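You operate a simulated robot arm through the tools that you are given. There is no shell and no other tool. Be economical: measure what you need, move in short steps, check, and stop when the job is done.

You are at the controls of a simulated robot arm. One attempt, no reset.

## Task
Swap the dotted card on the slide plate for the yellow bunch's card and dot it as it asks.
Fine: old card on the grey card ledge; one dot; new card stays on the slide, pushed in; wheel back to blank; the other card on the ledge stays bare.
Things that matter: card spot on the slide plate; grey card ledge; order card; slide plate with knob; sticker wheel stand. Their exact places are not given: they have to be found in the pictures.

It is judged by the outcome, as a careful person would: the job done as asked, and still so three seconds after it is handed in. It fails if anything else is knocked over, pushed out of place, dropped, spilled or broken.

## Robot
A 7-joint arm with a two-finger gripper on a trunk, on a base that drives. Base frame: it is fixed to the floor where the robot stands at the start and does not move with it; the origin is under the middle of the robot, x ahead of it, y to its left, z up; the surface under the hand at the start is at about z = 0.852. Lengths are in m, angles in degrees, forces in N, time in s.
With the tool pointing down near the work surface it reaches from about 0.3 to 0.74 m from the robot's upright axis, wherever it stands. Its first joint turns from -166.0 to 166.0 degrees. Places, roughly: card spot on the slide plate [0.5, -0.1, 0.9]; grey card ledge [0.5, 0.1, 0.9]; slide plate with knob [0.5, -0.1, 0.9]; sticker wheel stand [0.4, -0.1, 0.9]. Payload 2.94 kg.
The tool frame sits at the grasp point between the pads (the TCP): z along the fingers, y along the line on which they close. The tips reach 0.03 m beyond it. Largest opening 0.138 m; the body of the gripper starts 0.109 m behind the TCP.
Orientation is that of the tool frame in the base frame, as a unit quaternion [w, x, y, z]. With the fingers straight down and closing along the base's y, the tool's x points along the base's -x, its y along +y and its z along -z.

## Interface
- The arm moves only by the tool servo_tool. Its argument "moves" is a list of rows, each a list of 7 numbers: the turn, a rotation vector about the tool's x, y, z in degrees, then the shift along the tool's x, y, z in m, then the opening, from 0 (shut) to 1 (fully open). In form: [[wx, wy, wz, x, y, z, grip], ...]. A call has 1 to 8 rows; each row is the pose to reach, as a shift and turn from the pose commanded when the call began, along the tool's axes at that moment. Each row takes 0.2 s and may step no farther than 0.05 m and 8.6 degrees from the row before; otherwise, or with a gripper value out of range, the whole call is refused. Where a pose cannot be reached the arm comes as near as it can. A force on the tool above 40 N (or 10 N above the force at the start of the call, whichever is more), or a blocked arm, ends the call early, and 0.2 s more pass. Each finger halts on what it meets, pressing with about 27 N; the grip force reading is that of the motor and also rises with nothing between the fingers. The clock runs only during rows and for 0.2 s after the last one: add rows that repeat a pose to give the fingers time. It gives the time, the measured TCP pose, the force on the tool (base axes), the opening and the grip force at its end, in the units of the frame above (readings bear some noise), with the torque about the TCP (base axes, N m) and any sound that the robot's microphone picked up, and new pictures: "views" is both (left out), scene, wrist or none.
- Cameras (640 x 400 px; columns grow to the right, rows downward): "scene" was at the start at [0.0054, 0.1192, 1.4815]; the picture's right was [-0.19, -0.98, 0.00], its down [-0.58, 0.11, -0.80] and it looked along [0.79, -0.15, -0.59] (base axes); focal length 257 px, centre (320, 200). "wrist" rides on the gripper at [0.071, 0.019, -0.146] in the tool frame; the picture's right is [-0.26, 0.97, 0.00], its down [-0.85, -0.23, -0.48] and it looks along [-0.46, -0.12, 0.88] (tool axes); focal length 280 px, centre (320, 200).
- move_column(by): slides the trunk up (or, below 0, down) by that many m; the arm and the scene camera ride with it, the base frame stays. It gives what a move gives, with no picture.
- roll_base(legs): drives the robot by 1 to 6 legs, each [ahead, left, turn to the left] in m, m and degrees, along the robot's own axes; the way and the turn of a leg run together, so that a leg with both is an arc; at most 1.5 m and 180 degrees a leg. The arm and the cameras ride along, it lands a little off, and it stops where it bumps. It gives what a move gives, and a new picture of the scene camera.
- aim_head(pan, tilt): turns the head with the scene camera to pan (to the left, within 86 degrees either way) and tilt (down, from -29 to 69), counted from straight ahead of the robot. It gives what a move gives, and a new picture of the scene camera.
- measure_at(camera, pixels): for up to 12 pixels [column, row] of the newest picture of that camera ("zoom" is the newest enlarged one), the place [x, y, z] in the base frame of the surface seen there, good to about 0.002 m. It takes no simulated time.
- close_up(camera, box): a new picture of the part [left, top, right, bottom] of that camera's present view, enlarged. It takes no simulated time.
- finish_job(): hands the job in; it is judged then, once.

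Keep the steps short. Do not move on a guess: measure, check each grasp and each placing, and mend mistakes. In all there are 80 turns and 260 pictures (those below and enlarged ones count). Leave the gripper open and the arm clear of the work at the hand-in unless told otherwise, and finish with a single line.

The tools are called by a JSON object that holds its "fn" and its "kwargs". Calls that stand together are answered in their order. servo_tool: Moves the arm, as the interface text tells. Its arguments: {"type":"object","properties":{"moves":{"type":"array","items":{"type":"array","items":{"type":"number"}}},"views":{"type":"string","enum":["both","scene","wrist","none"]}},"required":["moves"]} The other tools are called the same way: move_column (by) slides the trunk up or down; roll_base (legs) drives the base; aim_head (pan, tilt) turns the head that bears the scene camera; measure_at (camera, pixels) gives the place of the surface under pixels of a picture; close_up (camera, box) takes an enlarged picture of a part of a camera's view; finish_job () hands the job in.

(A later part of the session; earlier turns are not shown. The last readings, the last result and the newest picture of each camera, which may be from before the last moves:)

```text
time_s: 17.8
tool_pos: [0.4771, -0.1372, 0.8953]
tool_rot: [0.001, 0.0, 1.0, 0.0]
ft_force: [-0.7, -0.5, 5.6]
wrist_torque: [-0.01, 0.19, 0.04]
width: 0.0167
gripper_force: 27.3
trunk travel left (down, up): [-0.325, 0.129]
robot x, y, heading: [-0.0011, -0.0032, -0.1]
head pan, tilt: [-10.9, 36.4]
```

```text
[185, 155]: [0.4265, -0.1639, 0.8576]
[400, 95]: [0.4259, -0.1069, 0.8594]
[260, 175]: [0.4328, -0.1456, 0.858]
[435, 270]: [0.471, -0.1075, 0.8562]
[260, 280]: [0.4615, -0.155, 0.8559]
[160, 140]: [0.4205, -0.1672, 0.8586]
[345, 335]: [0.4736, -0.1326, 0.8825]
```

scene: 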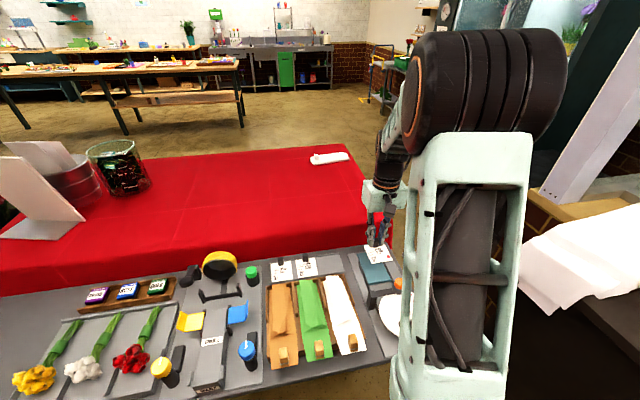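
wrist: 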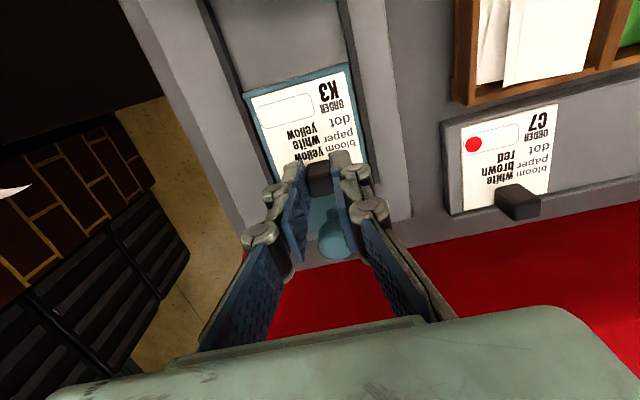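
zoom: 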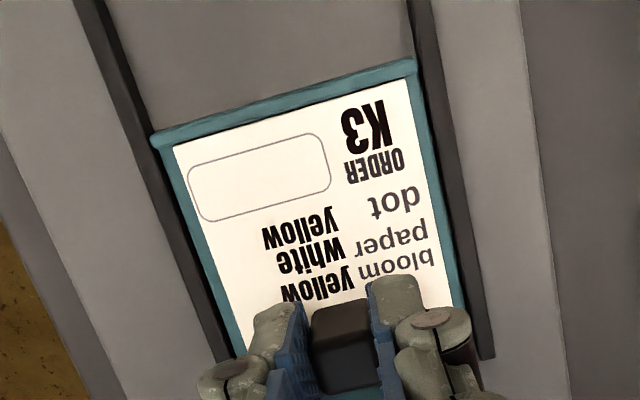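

The near edge reads about 2 mm higher than the rest, so it may be touching the lip. I'll raise it, move 1.5 mm outward, lower, then release and rise.

{"fn": "servo_tool", "kwargs": {"moves": [[0, 0, 0, 0, 0, -0.004, 0], [0, 0, 0, -0.0015, 0, -0.004, 0], [0, 0, 0, -0.0015, 0, 0, 0], [0, 0, 0, -0.0015, 0, 0.0005, 0], [0, 0, 0, -0.0015, 0, 0.0005, 0]], "views": "wrist"}}

{"fn": "close_up", "kwargs": {"camera": "wrist", "box": [210, 40, 410, 200]}}

{"fn": "measure_at", "kwargs": {"camera": "zoom", "pixels": [[185, 155], [400, 95], [260, 175], [435, 270], [260, 280], [300, 200], [345, 335]]}}

```text
time_s: 19.0
tool_pos: [0.4776, -0.1368, 0.8958]
tool_rot: [0.001, 0.001, 1.0, 0.0]
ft_force: [-1.1, -1.9, 11.9]
wrist_torque: [-0.03, 0.35, 0.01]
width: 0.0165
gripper_force: 27.1
trunk travel left (down, up): [-0.325, 0.129]
robot x, y, heading: [-0.0001, -0.0028, -0.0]
head pan, tilt: [-10.9, 36.4]
```

wrist: 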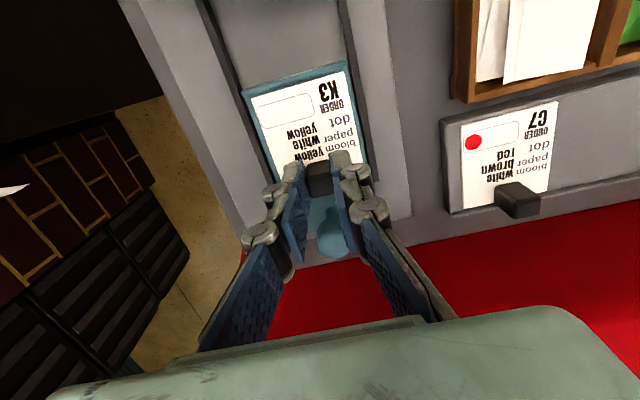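

```text
2.50 times, centred on (310, 120) of wrist
```

zoom: 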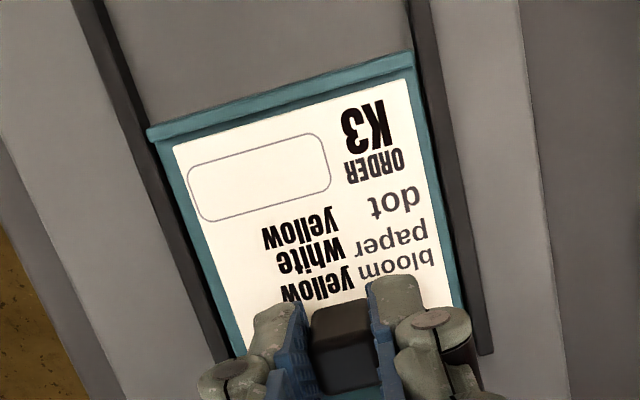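

```text
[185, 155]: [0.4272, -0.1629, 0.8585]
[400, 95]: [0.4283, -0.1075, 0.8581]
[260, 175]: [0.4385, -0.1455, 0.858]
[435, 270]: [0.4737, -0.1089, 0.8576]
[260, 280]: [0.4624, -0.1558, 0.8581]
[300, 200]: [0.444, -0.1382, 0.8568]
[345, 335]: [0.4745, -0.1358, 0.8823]
```

The card is flat at 0.858, inside the lip and centred. Releasing and rising.

{"fn": "servo_tool", "kwargs": {"moves": [[0, 0, 0, 0, 0, -0.0005, 0.15], [0, 0, 0, 0, 0, -0.0005, 0.3], [0, 0, 0, 0, 0, -0.0005, 0.3], [0, 0, 0, 0, 0, -0.03, 0.3], [0, 0, 0, 0, 0, -0.07, 0.3], [0, 0, 0, 0, 0, -0.11, 0.3]], "views": "wrist"}}

{"fn": "close_up", "kwargs": {"camera": "wrist", "box": [230, 20, 430, 180]}}

```text
time_s: 20.4
tool_pos: [0.4771, -0.1361, 1.0029]
tool_rot: [-0.001, 0.0, 1.0, 0.0]
ft_force: [-0.1, 0.4, 0.0]
wrist_torque: [-0.02, -0.02, 0.0]
width: 0.0416
gripper_force: 0.0
trunk travel left (down, up): [-0.325, 0.129]
robot x, y, heading: [-0.0019, -0.0007, 0.1]
head pan, tilt: [-10.9, 36.4]
```

wrist: 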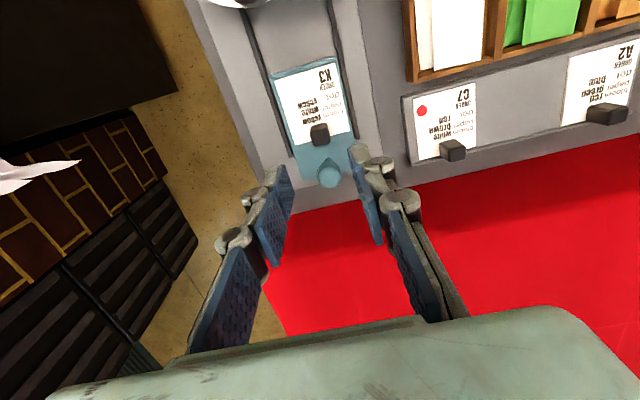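

```text
2.50 times, centred on (330, 100) of wrist
```

zoom: 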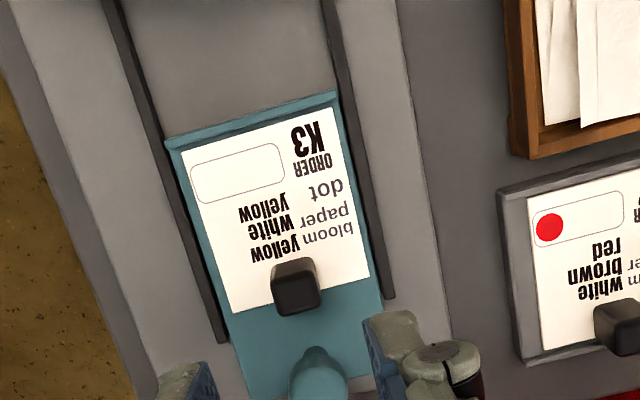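

K3 is seated on the plate. Next is the plate knob, at about zoom (318,370), so I'll measure it.

{"fn": "measure_at", "kwargs": {"camera": "wrist", "pixels": [[327, 164], [330, 172], [331, 180], [320, 175], [340, 172], [320, 130], [325, 155], [297, 100]]}}

```text
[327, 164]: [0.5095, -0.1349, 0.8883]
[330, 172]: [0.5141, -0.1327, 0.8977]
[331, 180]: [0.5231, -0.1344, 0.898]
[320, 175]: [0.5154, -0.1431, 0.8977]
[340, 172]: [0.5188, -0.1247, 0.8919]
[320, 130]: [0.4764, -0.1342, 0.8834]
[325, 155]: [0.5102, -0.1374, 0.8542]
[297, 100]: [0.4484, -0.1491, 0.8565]
```

The knob centre is (0.517, -0.134), top 0.898. I'll descend around it to TCP z 0.904 and grip.

{"fn": "servo_tool", "kwargs": {"moves": [[0, 0, 0, -0.04, 0.002, 0, 0.32], [0, 0, 0, -0.04, 0.002, 0.04, 0.32], [0, 0, 0, -0.04, 0.002, 0.075, 0.32], [0, 0, 0, -0.04, 0.002, 0.098, 0.32], [0, 0, 0, -0.04, 0.002, 0.098, 0.32], [0, 0, 0, -0.04, 0.002, 0.098, 0.1], [0, 0, 0, -0.04, 0.002, 0.098, 0], [0, 0, 0, -0.04, 0.002, 0.098, 0]], "views": "wrist"}}

```text
time_s: 22.2
tool_pos: [0.5197, -0.138, 0.9045]
tool_rot: [0.0, 0.001, 1.0, -0.002]
ft_force: [-1.4, -18.7, -4.4]
wrist_torque: [-0.63, -0.23, -0.03]
width: 0.0231
gripper_force: 44.6
trunk travel left (down, up): [-0.325, 0.129]
robot x, y, heading: [-0.0016, 0.0013, 0.2]
head pan, tilt: [-10.9, 36.4]
```

wrist: 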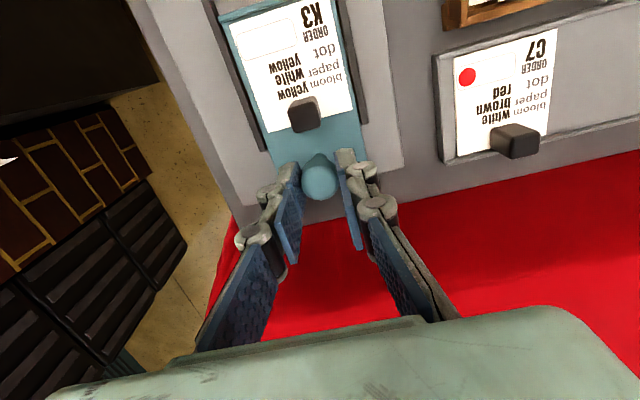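

The knob is gripped, but a side load of -18.7 N shows the command is about 3 mm off in y. I'll ease by -0.003 in y first.

{"fn": "servo_tool", "kwargs": {"moves": [[0, 0, 0, 0, -0.0015, 0, 0], [0, 0, 0, 0, -0.003, 0, 0]], "views": "none"}}

```text
time_s: 22.8
tool_pos: [0.5185, -0.1372, 0.9052]
tool_rot: [-0.001, 0.0, 1.0, 0.0]
ft_force: [-0.8, -13.8, -11.2]
wrist_torque: [-0.42, -0.96, -0.08]
width: 0.0232
gripper_force: 44.6
trunk travel left (down, up): [-0.325, 0.129]
robot x, y, heading: [-0.0026, -0.0004, -0.3]
head pan, tilt: [-10.9, 36.4]
```

Side and vertical loads remain on the round knob, so I'll release and instead push from the outer side with closed fingers. Opening, rising and moving 33 mm outward.

{"fn": "servo_tool", "kwargs": {"moves": [[0, 0, 0, 0, 0.002, 0, 0.2], [0, 0, 0, 0, 0.002, 0, 0.32], [0, 0, 0, 0, 0.002, 0, 0.32], [0, 0, 0, 0, 0.002, -0.03, 0.32], [0, 0, 0, -0.033, 0.002, -0.03, 0.15], [0, 0, 0, -0.033, 0.002, -0.03, 0], [0, 0, 0, -0.033, 0.002, -0.03, 0], [0, 0, 0, -0.033, 0.002, -0.03, 0]], "views": "wrist"}}

{"fn": "measure_at", "kwargs": {"camera": "wrist", "pixels": [[305, 95], [300, 40], [312, 160]]}}

```text
time_s: 24.6
tool_pos: [0.5524, -0.1347, 0.9364]
tool_rot: [0.0, 0.0, 1.0, 0.001]
ft_force: [0.0, -0.8, 0.3]
wrist_torque: [0.02, -0.04, -0.02]
width: 0.0
gripper_force: 26.9
trunk travel left (down, up): [-0.325, 0.129]
robot x, y, heading: [0.0, -0.0, 0.2]
head pan, tilt: [-10.9, 36.4]
```

wrist: 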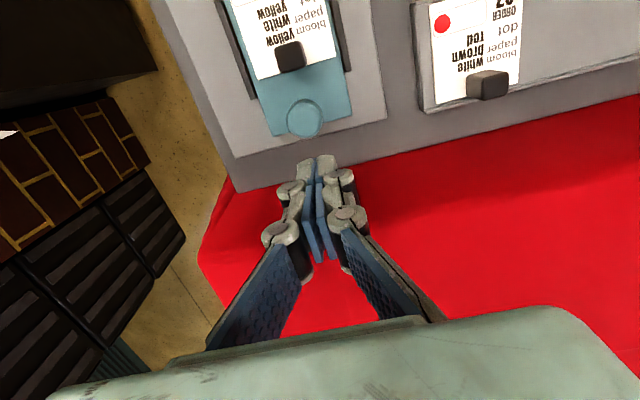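

```text
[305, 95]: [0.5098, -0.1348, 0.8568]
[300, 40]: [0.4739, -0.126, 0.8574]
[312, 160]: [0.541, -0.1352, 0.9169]
```

The fingers are closed and outside the knob. Lowering 31 mm and pushing inward; a stop will show as force.

{"fn": "servo_tool", "kwargs": {"moves": [[0, 0, 0, 0, 0, 0.031, 0], [0, 0, 0, 0.008, 0, 0.031, 0], [0, 0, 0, 0.015, 0, 0.031, 0], [0, 0, 0, 0.025, 0, 0.031, 0], [0, 0, 0, 0.035, 0, 0.031, 0], [0, 0, 0, 0.045, 0, 0.031, 0]], "views": "both"}}

```text
time_s: 26.0
tool_pos: [0.5051, -0.1347, 0.905]
tool_rot: [0.0, 0.0, 1.0, 0.0]
ft_force: [0.0, 0.2, 0.3]
wrist_torque: [-0.03, 0.02, 0.0]
width: 0.0
gripper_force: 28.0
trunk travel left (down, up): [-0.325, 0.129]
robot x, y, heading: [0.0006, 0.0008, -0.0]
head pan, tilt: [-10.9, 36.4]
```

scene: 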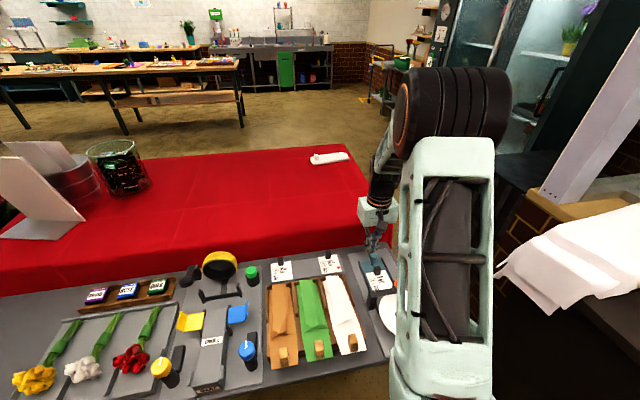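
wrist: 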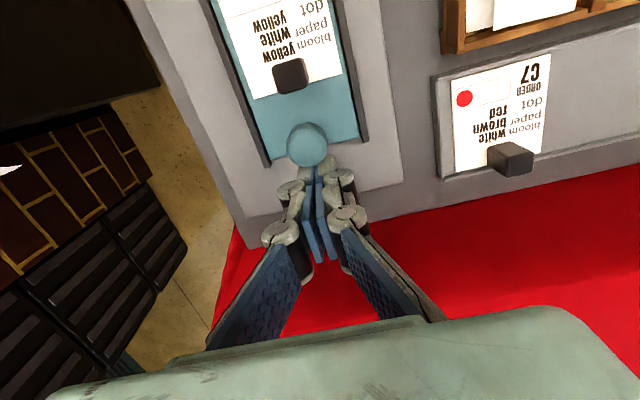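

The plate is sliding in with the card. I'll keep pushing in small steps.

{"fn": "servo_tool", "kwargs": {"moves": [[0, 0, 0, 0.008, 0, 0, 0], [0, 0, 0, 0.016, 0, 0, 0], [0, 0, 0, 0.024, 0, 0, 0], [0, 0, 0, 0.032, 0, 0, 0], [0, 0, 0, 0.04, 0, 0, 0], [0, 0, 0, 0.046, 0, 0, 0], [0, 0, 0, 0.052, 0, 0, 0], [0, 0, 0, 0.058, 0, 0, 0]], "views": "both"}}

```text
time_s: 27.8
tool_pos: [0.4601, -0.1368, 0.9089]
tool_rot: [0.015, -0.002, 1.0, -0.003]
ft_force: [8.8, -0.4, 2.0]
wrist_torque: [-0.11, -0.08, 0.01]
width: 0.0061
gripper_force: 28.2
trunk travel left (down, up): [-0.325, 0.129]
robot x, y, heading: [-0.0003, -0.0003, 0.2]
head pan, tilt: [-10.9, 36.4]
stopped in row 8: the force on the tool passed its limit at 43 N (the readings are from after the stop); the commanded pose is now the measured one
```

scene: 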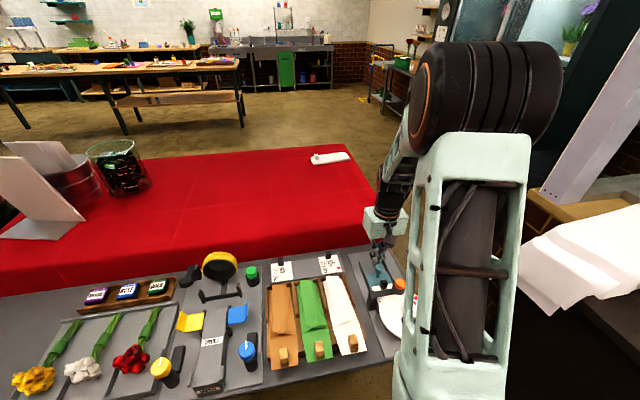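
wrist: 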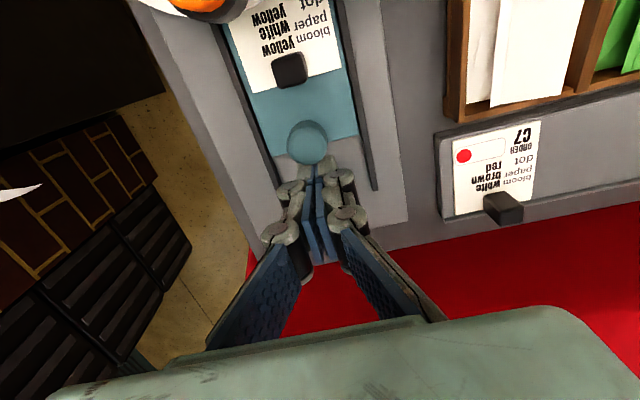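

It hit the end stop (43 N) after about 80 mm of travel. Backing off, straightening the tilt, rising and looking.

{"fn": "servo_tool", "kwargs": {"moves": [[0, 0.8, 0, -0.015, 0, 0, 0], [-0.3, 1.7, 0.2, -0.015, 0, -0.04, 0.1], [-0.3, 1.7, 0.2, -0.015, 0, -0.09, 0.2], [-0.3, 1.7, 0.2, 0.02, 0, -0.12, 0.3], [-0.3, 1.7, 0.2, 0.06, 0, -0.14, 0.3]], "views": "both"}}

{"fn": "close_up", "kwargs": {"camera": "wrist", "box": [200, 0, 420, 180]}}

```text
time_s: 29.0
tool_pos: [0.3966, -0.1351, 1.0476]
tool_rot: [-0.002, 0.001, 1.0, -0.001]
ft_force: [0.9, -0.2, 0.8]
wrist_torque: [0.0, -0.01, 0.01]
width: 0.0414
gripper_force: 0.0
trunk travel left (down, up): [-0.325, 0.129]
robot x, y, heading: [0.0012, 0.0009, 0.2]
head pan, tilt: [-10.9, 36.4]
```

scene: 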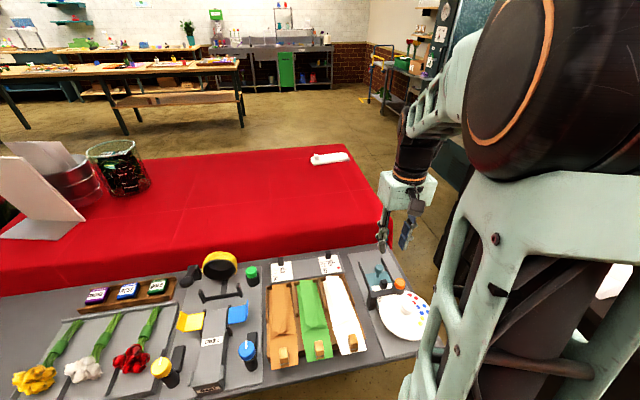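
wrist: 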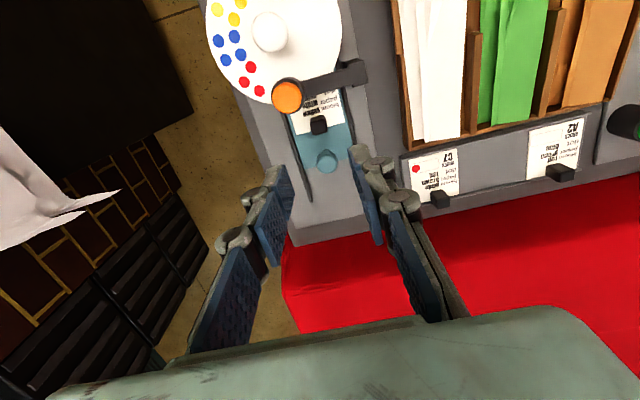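

```text
2.22 times, centred on (310, 90) of wrist
```

zoom: 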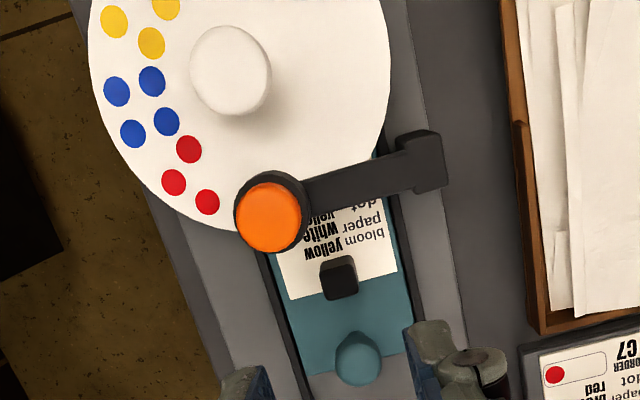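

The slide is in and the card's dot box is under the plunger. I'll re-measure the wheel knob and plunger from here.

{"fn": "measure_at", "kwargs": {"camera": "zoom", "pixels": [[228, 65], [195, 65], [262, 65], [228, 32], [228, 98], [268, 218], [268, 190], [268, 245], [240, 218], [296, 218], [355, 355], [410, 160]]}}

```text
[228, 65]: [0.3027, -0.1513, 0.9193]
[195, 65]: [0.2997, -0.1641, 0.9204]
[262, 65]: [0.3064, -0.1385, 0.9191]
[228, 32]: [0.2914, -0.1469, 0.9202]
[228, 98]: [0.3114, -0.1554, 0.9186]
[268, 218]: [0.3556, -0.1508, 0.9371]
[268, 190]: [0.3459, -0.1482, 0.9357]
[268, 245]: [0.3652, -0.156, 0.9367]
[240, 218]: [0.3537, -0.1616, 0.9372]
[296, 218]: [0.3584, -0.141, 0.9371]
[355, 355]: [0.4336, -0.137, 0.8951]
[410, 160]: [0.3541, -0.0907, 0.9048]
```

Knob centre is (0.302, -0.151), diameter about 0.028, disc at 0.887. Moving above it while yawing 45° clockwise (tool wz +45), staying high.

{"fn": "servo_tool", "kwargs": {"moves": [[0, 0, 5.6, 0.012, -0.002, 0, 0.3], [0, 0, 11.2, 0.024, -0.004, 0, 0.3], [0, 0, 16.8, 0.036, -0.006, 0, 0.3], [0, 0, 22.4, 0.048, -0.008, 0, 0.3], [0, 0, 28, 0.06, -0.01, 0, 0.3], [0, 0, 33.6, 0.072, -0.012, 0, 0.3], [0, 0, 39.2, 0.084, -0.014, 0, 0.3], [0, 0, 45, 0.0945, -0.016, 0, 0.3]], "views": "both"}}

```text
time_s: 30.8
tool_pos: [0.3001, -0.1508, 1.0451]
tool_rot: [-0.004, 0.385, 0.923, 0.0]
ft_force: [0.7, -0.2, 0.0]
wrist_torque: [0.0, 0.0, 0.01]
width: 0.0415
gripper_force: 0.1
trunk travel left (down, up): [-0.325, 0.129]
robot x, y, heading: [0.0027, -0.0017, -0.1]
head pan, tilt: [-10.9, 36.4]
```

scene: 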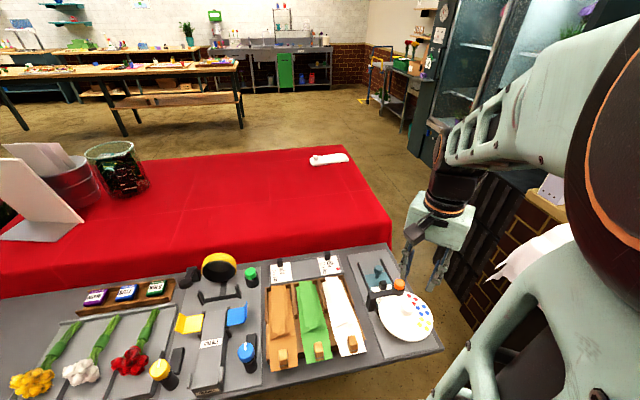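
wrist: 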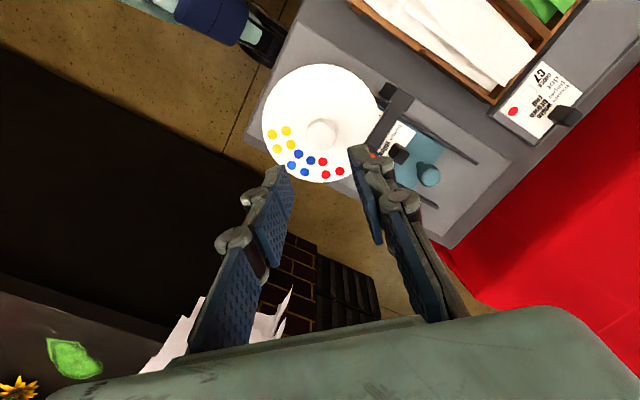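

Yaw is done. Descending part way (TCP to about z 0.965, tips just above the plunger top) to check clearances.

{"fn": "servo_tool", "kwargs": {"moves": [[0, 0, 0, -0.0014, 0.0012, 0.03, 0.3], [0, 0, 0, -0.0014, 0.0012, 0.06, 0.3], [0, 0, 0, -0.0014, 0.0012, 0.08, 0.3]], "views": "wrist"}}

{"fn": "close_up", "kwargs": {"camera": "wrist", "box": [200, 60, 460, 240]}}

```text
time_s: 31.6
tool_pos: [0.3017, -0.1507, 0.9659]
tool_rot: [-0.003, 0.384, 0.924, 0.0]
ft_force: [-1.4, 0.5, -0.3]
wrist_torque: [-0.02, -0.02, -0.01]
width: 0.0412
gripper_force: 0.1
trunk travel left (down, up): [-0.325, 0.129]
robot x, y, heading: [0.0003, 0.0021, 0.0]
head pan, tilt: [-10.9, 36.4]
```

wrist: 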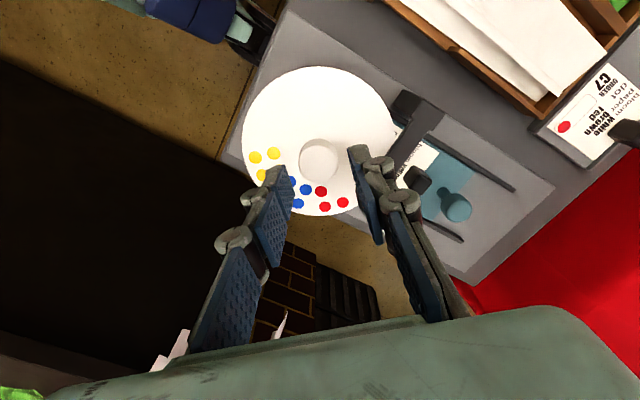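

```text
2.22 times, centred on (330, 150) of wrist
```

zoom: 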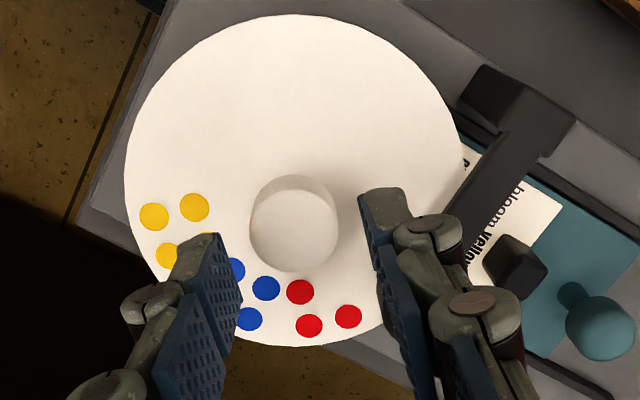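

By calculation the finger clears the plunger by about 10 mm. Narrowing the opening slightly and descending to TCP z 0.922, tips 5 mm above the disc.

{"fn": "servo_tool", "kwargs": {"moves": [[0, 0, 0, 0, 0, 0.015, 0.27], [0, 0, 0, 0, 0, 0.03, 0.27], [0, 0, 0, 0, 0, 0.0435, 0.27], [0, 0, 0, 0, 0, 0.0435, 0.27]], "views": "both"}}

{"fn": "close_up", "kwargs": {"camera": "scene", "box": [360, 240, 480, 360]}}

```text
time_s: 32.6
tool_pos: [0.3027, -0.1488, 0.9219]
tool_rot: [-0.003, 0.384, 0.923, -0.001]
ft_force: [-0.3, 0.0, 0.0]
wrist_torque: [0.01, 0.01, 0.01]
width: 0.0373
gripper_force: 0.1
trunk travel left (down, up): [-0.325, 0.129]
robot x, y, heading: [0.0016, 0.0017, 0.2]
head pan, tilt: [-10.9, 36.4]
```

scene: 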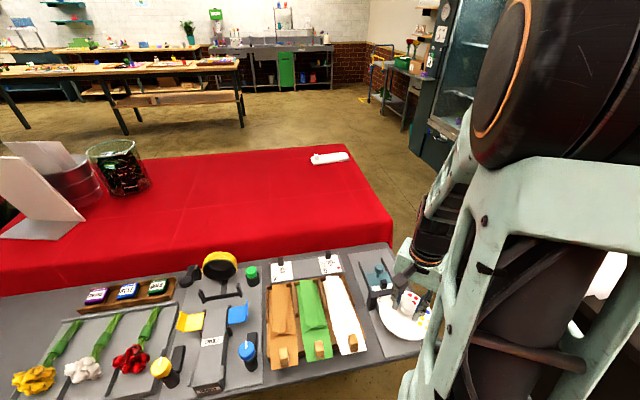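
wrist: 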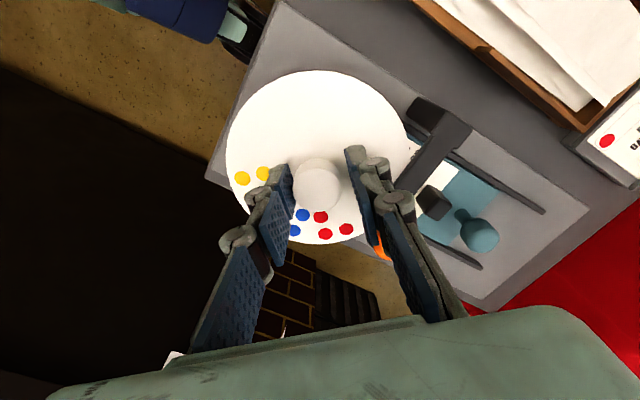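

```text
3.33 times, centred on (420, 300) of scene
```

zoom: 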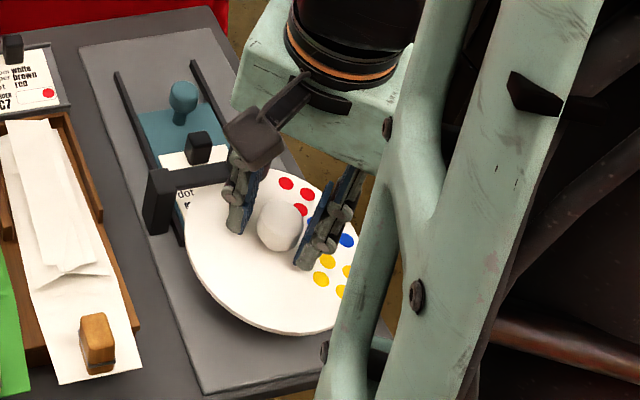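

The fingers straddle the knob with everything clear. Closing on the knob.

{"fn": "servo_tool", "kwargs": {"moves": [[0, 0, 0, 0, 0, 0, 0.1], [0, 0, 0, 0, 0, 0, 0], [0, 0, 0, 0, 0, 0, 0]], "views": "wrist"}}

```text
time_s: 33.4
tool_pos: [0.3011, -0.1522, 0.9235]
tool_rot: [-0.003, 0.383, 0.924, -0.001]
ft_force: [-10.6, -13.0, -6.4]
wrist_torque: [-0.65, 0.05, -0.02]
width: 0.0286
gripper_force: 44.6
trunk travel left (down, up): [-0.325, 0.129]
robot x, y, heading: [-0.0019, -0.0028, -0.0]
head pan, tilt: [-10.9, 36.4]
```

wrist: 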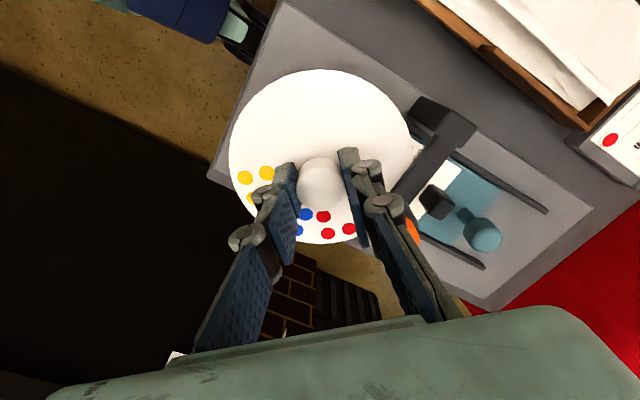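

It's gripped (width 0.0286), with about 17 N along tool -y. Easing 2.5 mm that way before turning.

{"fn": "servo_tool", "kwargs": {"moves": [[0, 0, 0, 0, -0.0015, 0, 0], [0, 0, 0, 0, -0.0025, 0, 0], [0, 0, 0, 0, -0.0025, 0, 0]], "views": "none"}}

```text
time_s: 34.2
tool_pos: [0.3015, -0.1516, 0.9216]
tool_rot: [-0.003, 0.383, 0.924, 0.0]
ft_force: [-4.0, -5.3, -22.1]
wrist_torque: [-0.49, -0.51, 0.01]
width: 0.0287
gripper_force: 44.5
trunk travel left (down, up): [-0.325, 0.129]
robot x, y, heading: [0.0013, -0.001, -0.1]
head pan, tilt: [-10.9, 36.4]
```

Lateral load is now small, with -22 N vertical, so I'll lower 1.5 mm and turn the wheel 45° CCW (tool wz -45).

{"fn": "servo_tool", "kwargs": {"moves": [[0, 0, 0, 0, 0, 0.0015, 0], [0, 0, -7.5, 0, 0, 0.0015, 0], [0, 0, -15, 0, 0, 0.0015, 0], [0, 0, -22.5, 0, 0, 0.0015, 0], [0, 0, -30, 0, 0, 0.0015, 0], [0, 0, -37.5, 0, 0, 0.0015, 0], [0, 0, -45, 0, 0, 0.0015, 0], [0, 0, -45, 0, 0, 0.0015, 0]], "views": "both"}}

{"fn": "close_up", "kwargs": {"camera": "scene", "box": [360, 240, 480, 360]}}

```text
time_s: 36.0
tool_pos: [0.3016, -0.1523, 0.9221]
tool_rot: [-0.002, 0.0, 1.0, 0.0]
ft_force: [-3.3, -5.6, 0.7]
wrist_torque: [-0.18, 0.27, 0.01]
width: 0.029
gripper_force: 44.6
trunk travel left (down, up): [-0.325, 0.129]
robot x, y, heading: [0.0009, -0.0001, -0.0]
head pan, tilt: [-10.9, 36.4]
```

scene: 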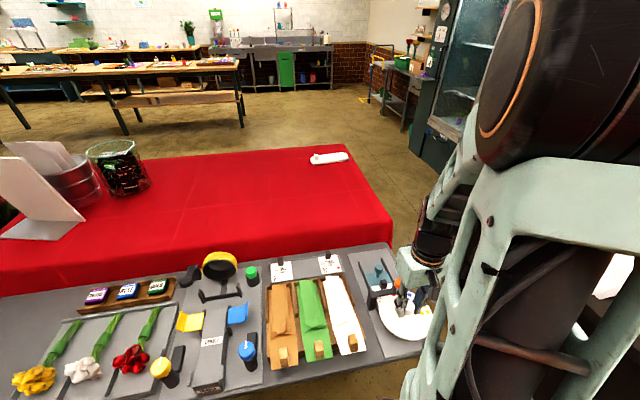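
wrist: 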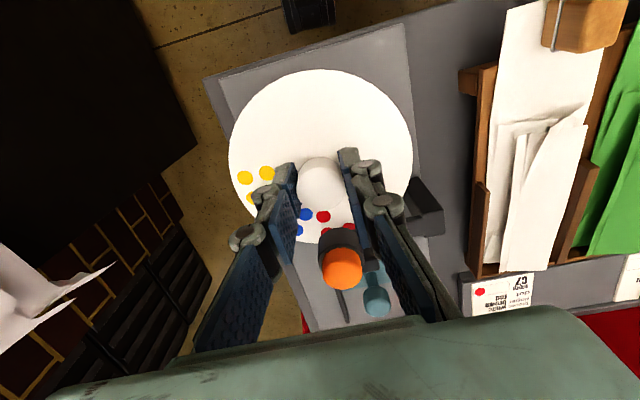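

```text
3.33 times, centred on (420, 300) of scene
```

zoom: 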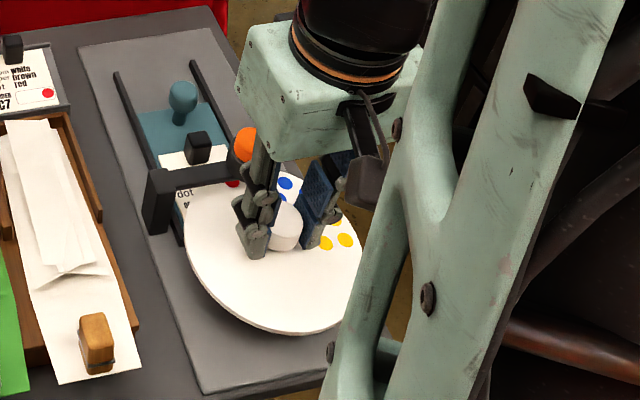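

The wheel turned with the hand and red is now at the plunger. Turning another 45°.

{"fn": "servo_tool", "kwargs": {"moves": [[0, 0, -7.5, 0, 0, 0, 0], [0, 0, -15, 0, 0, 0, 0], [0, 0, -22.5, 0, 0, 0, 0], [0, 0, -30, 0, 0, 0, 0], [0, 0, -37.5, 0, 0, 0, 0], [0, 0, -45, 0, 0, 0, 0], [0, 0, -45, 0, 0, 0, 0]], "views": "both"}}

{"fn": "close_up", "kwargs": {"camera": "wrist", "box": [180, 40, 480, 280]}}

```text
time_s: 37.6
tool_pos: [0.3012, -0.1551, 0.9234]
tool_rot: [-0.001, -0.383, 0.924, 0.001]
ft_force: [0.1, -13.2, -5.9]
wrist_torque: [-0.66, 0.4, -0.02]
width: 0.0286
gripper_force: 45.0
trunk travel left (down, up): [-0.325, 0.129]
robot x, y, heading: [-0.0017, -0.0019, 0.0]
head pan, tilt: [-10.9, 36.4]
```

scene: 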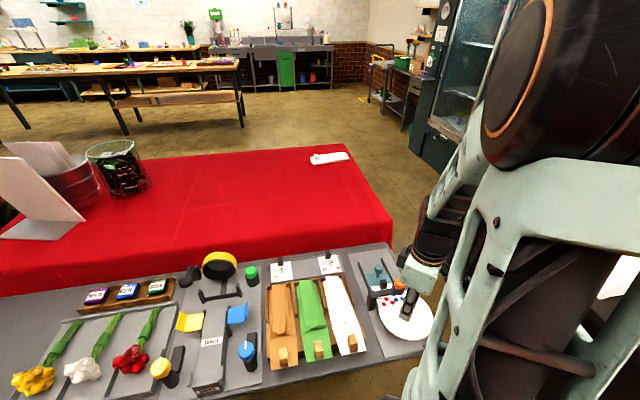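
wrist: 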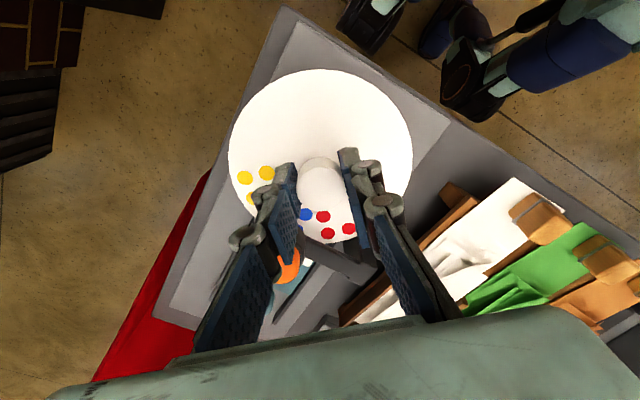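

```text
1.67 times, centred on (330, 160) of wrist
```

zoom: 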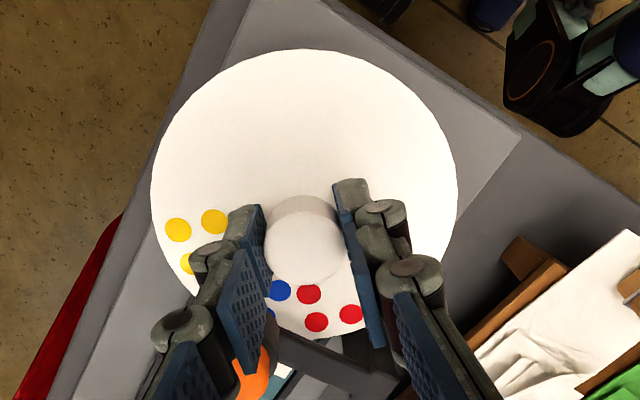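

Blue is at the plunger now. Release, lift 45 mm and yaw back about 43° for a new grip.

{"fn": "servo_tool", "kwargs": {"moves": [[0, 0, 0, 0, 0, 0, 0.27], [0, 0, 0, 0, 0, 0, 0.27], [0, 0, 0, 0, 0, -0.045, 0.27], [0, 0, 8.5, 0, 0, -0.045, 0.27], [0, 0, 17, 0, 0, -0.045, 0.27], [0, 0, 25.5, 0, 0, -0.045, 0.27], [0, 0, 34, 0, 0, -0.045, 0.27], [0, 0, 42.5, 0, 0, -0.045, 0.27]], "views": "both"}}

{"fn": "close_up", "kwargs": {"camera": "wrist", "box": [200, 60, 460, 260]}}

{"fn": "measure_at", "kwargs": {"camera": "wrist", "pixels": [[318, 160], [300, 160], [336, 160]]}}

```text
time_s: 39.4
tool_pos: [0.3012, -0.1531, 0.9673]
tool_rot: [-0.004, -0.02, 1.0, 0.0]
ft_force: [0.5, -0.2, -0.6]
wrist_torque: [0.03, 0.0, 0.02]
width: 0.0375
gripper_force: 0.1
trunk travel left (down, up): [-0.325, 0.129]
robot x, y, heading: [0.0031, -0.001, -0.3]
head pan, tilt: [-10.9, 36.4]
```

scene: 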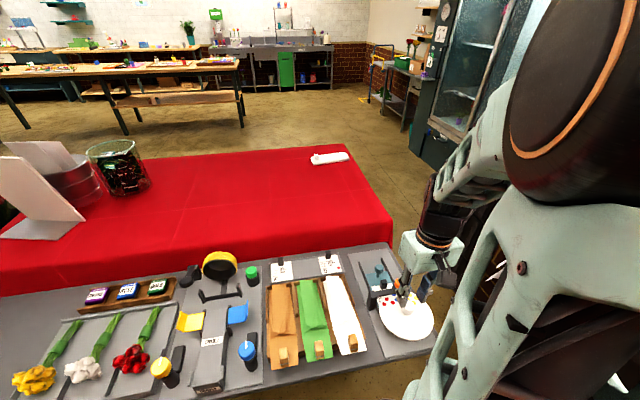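
wrist: 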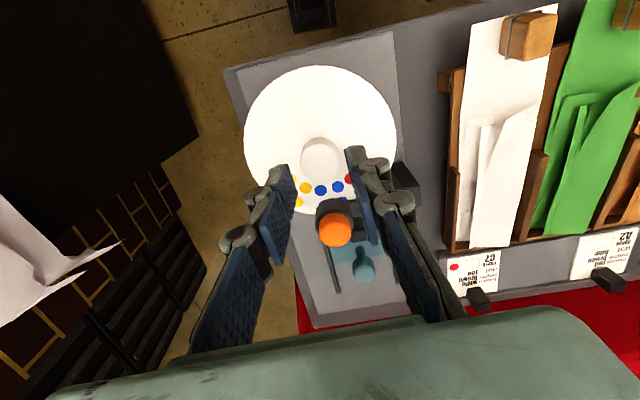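

```text
2.00 times, centred on (330, 160) of wrist
```

zoom: 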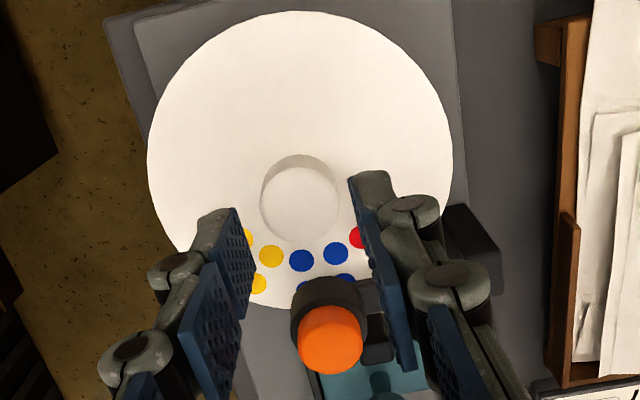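

```text
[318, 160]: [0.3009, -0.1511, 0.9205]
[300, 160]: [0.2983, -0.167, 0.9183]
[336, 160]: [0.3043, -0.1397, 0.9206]
```

Blue is centred under the plunger. Lowering back to z 0.923 and gripping at this yaw.

{"fn": "servo_tool", "kwargs": {"moves": [[0, 0, 0, 0, 0, 0.025, 0.27], [0, 0, 0, 0, 0, 0.0445, 0.27], [0, 0, 0, 0, 0, 0.0445, 0.27], [0, 0, 0, 0, 0, 0.0445, 0.1], [0, 0, 0, 0, 0, 0.0445, 0], [0, 0, 0, 0, 0, 0.0445, 0]], "views": "none"}}

```text
time_s: 40.8
tool_pos: [0.301, -0.1537, 0.9216]
tool_rot: [-0.003, -0.021, 1.0, 0.0]
ft_force: [-0.1, -3.8, -3.1]
wrist_torque: [-0.09, -0.22, -0.04]
width: 0.0287
gripper_force: 45.3
trunk travel left (down, up): [-0.325, 0.129]
robot x, y, heading: [0.0003, 0.0, 0.0]
head pan, tilt: [-10.9, 36.4]
```

Gripped with low load. Turning 45° to bring yellow to the plunger.

{"fn": "servo_tool", "kwargs": {"moves": [[0, 0, -7.5, 0, 0, 0, 0], [0, 0, -15, 0, 0, 0, 0], [0, 0, -22.5, 0, 0, 0, 0], [0, 0, -30, 0, 0, 0, 0], [0, 0, -37.5, 0, 0, 0, 0], [0, 0, -45, 0, 0, 0, 0], [0, 0, -45, 0, 0, 0, 0]], "views": "none"}}

{"fn": "servo_tool", "kwargs": {"moves": [[0, 0, 0, 0, 0, 0, 0.27], [0, 0, 0, 0, 0, 0, 0.27], [0, 0, 0, 0, 0, -0.045, 0.27], [0, 0, 8.5, 0, 0, -0.05, 0.27], [0, 0, 17, 0, 0, -0.055, 0.2], [0, 0, 25.5, 0, 0, -0.06, 0.1], [0, 0, 34, 0, 0, -0.065, 0], [0, 0, 42.5, 0, 0, -0.07, 0]], "views": "both"}}

{"fn": "close_up", "kwargs": {"camera": "wrist", "box": [200, 60, 460, 260]}}

```text
time_s: 42.4
tool_pos: [0.3007, -0.1537, 0.9227]
tool_rot: [-0.003, -0.403, 0.915, 0.003]
ft_force: [-0.1, -15.6, -31.0]
wrist_torque: [-0.52, 0.14, -0.11]
width: 0.0291
gripper_force: 45.1
trunk travel left (down, up): [-0.325, 0.129]
robot x, y, heading: [0.0019, -0.0037, 0.3]
head pan, tilt: [-10.9, 36.4]
```

```text
time_s: 44.2
tool_pos: [0.3005, -0.1539, 0.9941]
tool_rot: [-0.002, -0.041, 0.999, 0.0]
ft_force: [0.1, -0.7, 0.4]
wrist_torque: [0.01, -0.02, 0.03]
width: 0.0
gripper_force: 27.4
trunk travel left (down, up): [-0.325, 0.129]
robot x, y, heading: [0.0011, -0.0038, 0.0]
head pan, tilt: [-10.9, 36.4]
```

scene: 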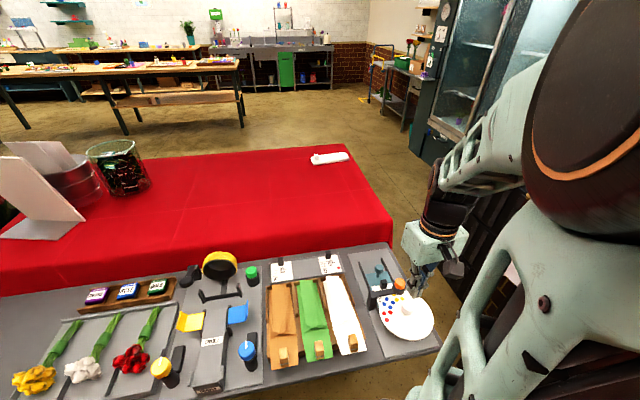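
wrist: 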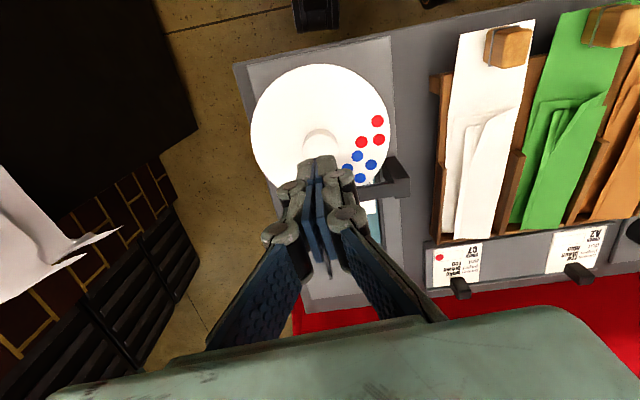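

```text
2.00 times, centred on (330, 160) of wrist
```

zoom: 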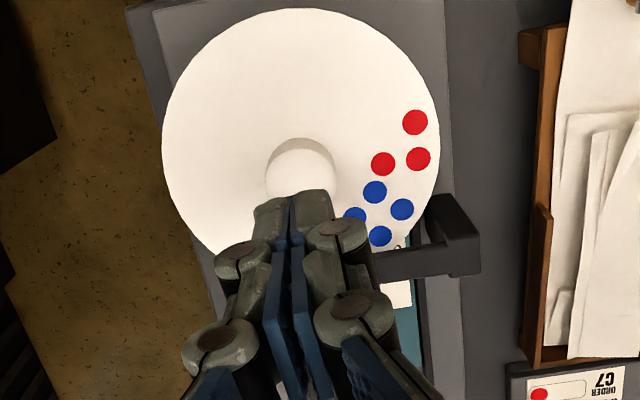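

Measuring blue and red dots to verify the wheel index.

{"fn": "measure_at", "kwargs": {"camera": "zoom", "pixels": [[402, 209], [380, 236], [415, 122], [418, 158]]}}

{"fn": "close_up", "kwargs": {"camera": "scene", "box": [360, 255, 450, 345]}}

```text
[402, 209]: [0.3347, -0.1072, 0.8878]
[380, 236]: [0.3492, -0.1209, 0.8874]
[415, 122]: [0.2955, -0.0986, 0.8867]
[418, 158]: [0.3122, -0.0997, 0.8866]
```

```text
4.44 times, centred on (405, 300) of scene
```

zoom: 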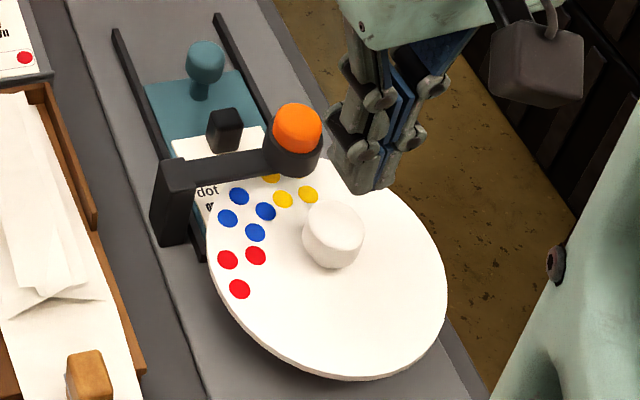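

Yellow sits within about 2° of the plunger direction, which is good. Next I'll bring the closed fingertips over the plunger (0.3555, -0.151), straightening the yaw, with tips just above its top (0.937).

{"fn": "servo_tool", "kwargs": {"moves": [[0, 0, 2.5, -0.0275, -0.0008, 0, 0], [0, 0, 4.7, -0.0551, -0.0015, 0, 0], [0, 0, 4.7, -0.0551, -0.0015, 0.02, 0], [0, 0, 4.7, -0.0551, -0.0015, 0.02, 0]], "views": "both"}}

{"fn": "close_up", "kwargs": {"camera": "scene", "box": [360, 255, 450, 345]}}

{"fn": "close_up", "kwargs": {"camera": "wrist", "box": [200, 60, 460, 260]}}

```text
time_s: 45.2
tool_pos: [0.3564, -0.1503, 0.9706]
tool_rot: [-0.003, -0.002, 1.0, 0.001]
ft_force: [-0.5, 0.9, 0.2]
wrist_torque: [0.02, 0.01, -0.02]
width: 0.0
gripper_force: 26.9
trunk travel left (down, up): [-0.325, 0.129]
robot x, y, heading: [-0.0026, 0.0001, -0.1]
head pan, tilt: [-10.9, 36.4]
```

scene: 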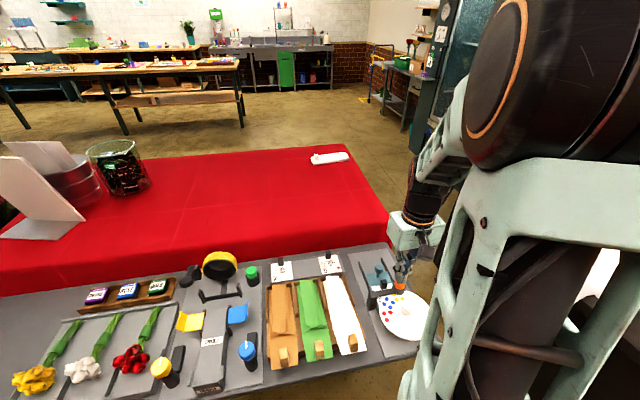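
wrist: 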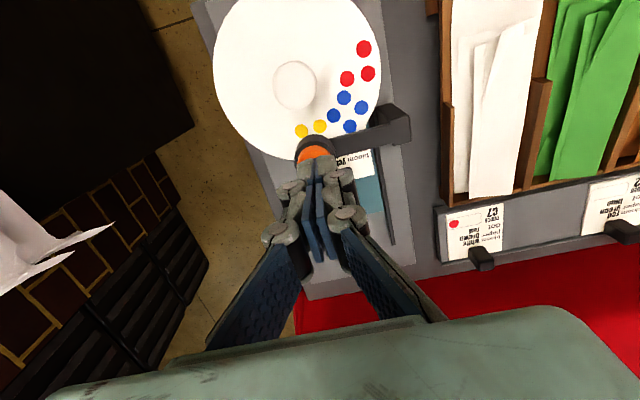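

```text
4.44 times, centred on (405, 300) of scene
```

zoom: 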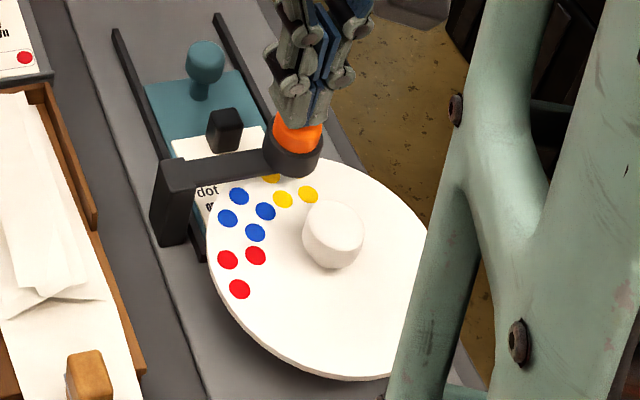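

```text
2.00 times, centred on (330, 160) of wrist
```

zoom: 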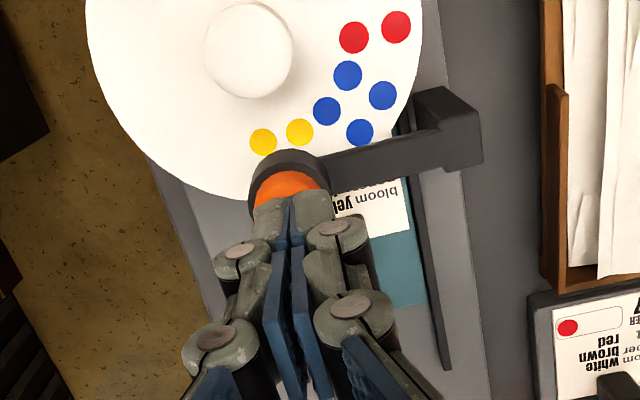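

Tips are centred just above the orange cap. Pressing down in 2 mm steps and watching for a click.

{"fn": "servo_tool", "kwargs": {"moves": [[0, 0, 0, 0.0005, 0, 0.003, 0], [0, 0, 0, 0.0005, 0, 0.005, 0], [0, 0, 0, 0.0005, 0, 0.007, 0], [0, 0, 0, 0.0005, 0, 0.009, 0], [0, 0, 0, 0.0005, 0, 0.011, 0], [0, 0, 0, 0.0005, 0, 0.013, 0]], "views": "scene"}}

{"fn": "close_up", "kwargs": {"camera": "scene", "box": [360, 255, 450, 345]}}

```text
time_s: 46.6
tool_pos: [0.3557, -0.15, 0.9584]
tool_rot: [-0.003, -0.001, 1.0, 0.001]
ft_force: [1.3, 0.9, 3.7]
wrist_torque: [0.02, -0.04, -0.01]
width: 0.0058
gripper_force: 28.9
trunk travel left (down, up): [-0.325, 0.129]
robot x, y, heading: [-0.0006, -0.0022, -0.1]
head pan, tilt: [-10.9, 36.4]
```

scene: 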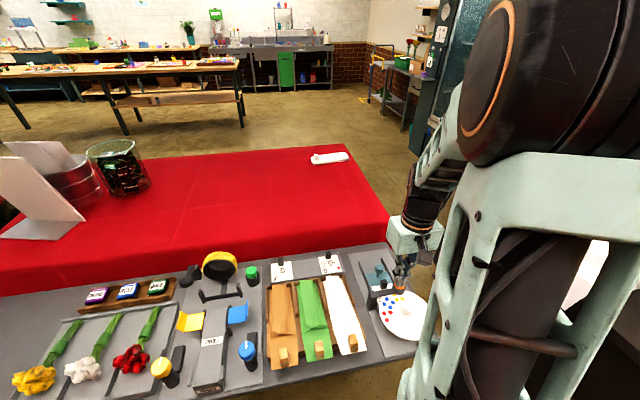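

```text
4.44 times, centred on (405, 300) of scene
```

zoom: 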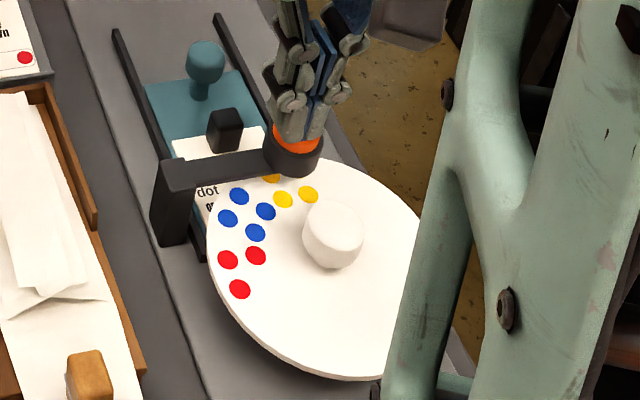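

The cap is moving down (about 8 mm, 4 N) with no click yet. Pressing further.

{"fn": "servo_tool", "kwargs": {"moves": [[0, 0, 0, 0, 0, 0.0015, 0], [0, 0, 0, 0, 0, 0.003, 0], [0, 0, 0, 0, 0, 0.0045, 0], [0, 0, 0, 0, 0, 0.006, 0]], "views": "scene"}}

{"fn": "close_up", "kwargs": {"camera": "scene", "box": [360, 255, 450, 345]}}

```text
time_s: 47.6
tool_pos: [0.3552, -0.1492, 0.9532]
tool_rot: [-0.003, -0.002, 1.0, 0.001]
ft_force: [-0.3, -2.0, 5.1]
wrist_torque: [-0.06, -0.05, -0.03]
width: 0.0059
gripper_force: 28.4
trunk travel left (down, up): [-0.325, 0.129]
robot x, y, heading: [0.0006, -0.0013, 0.1]
head pan, tilt: [-10.9, 36.4]
heard: click
```

scene: 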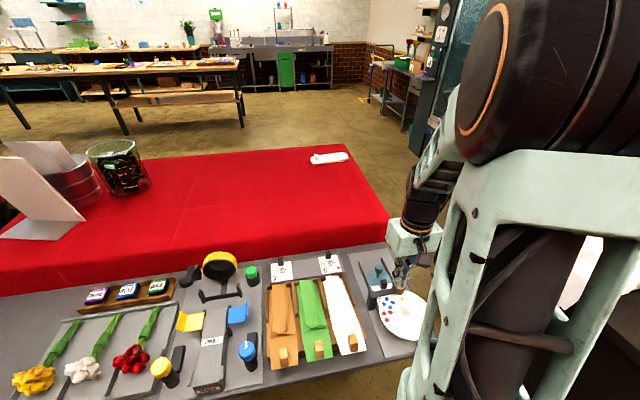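

```text
4.44 times, centred on (405, 300) of scene
```

zoom: 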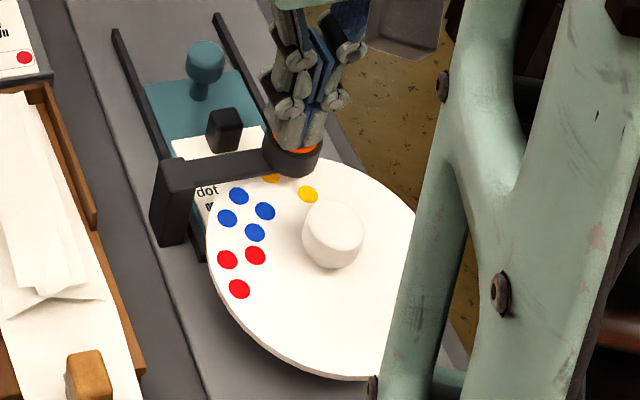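

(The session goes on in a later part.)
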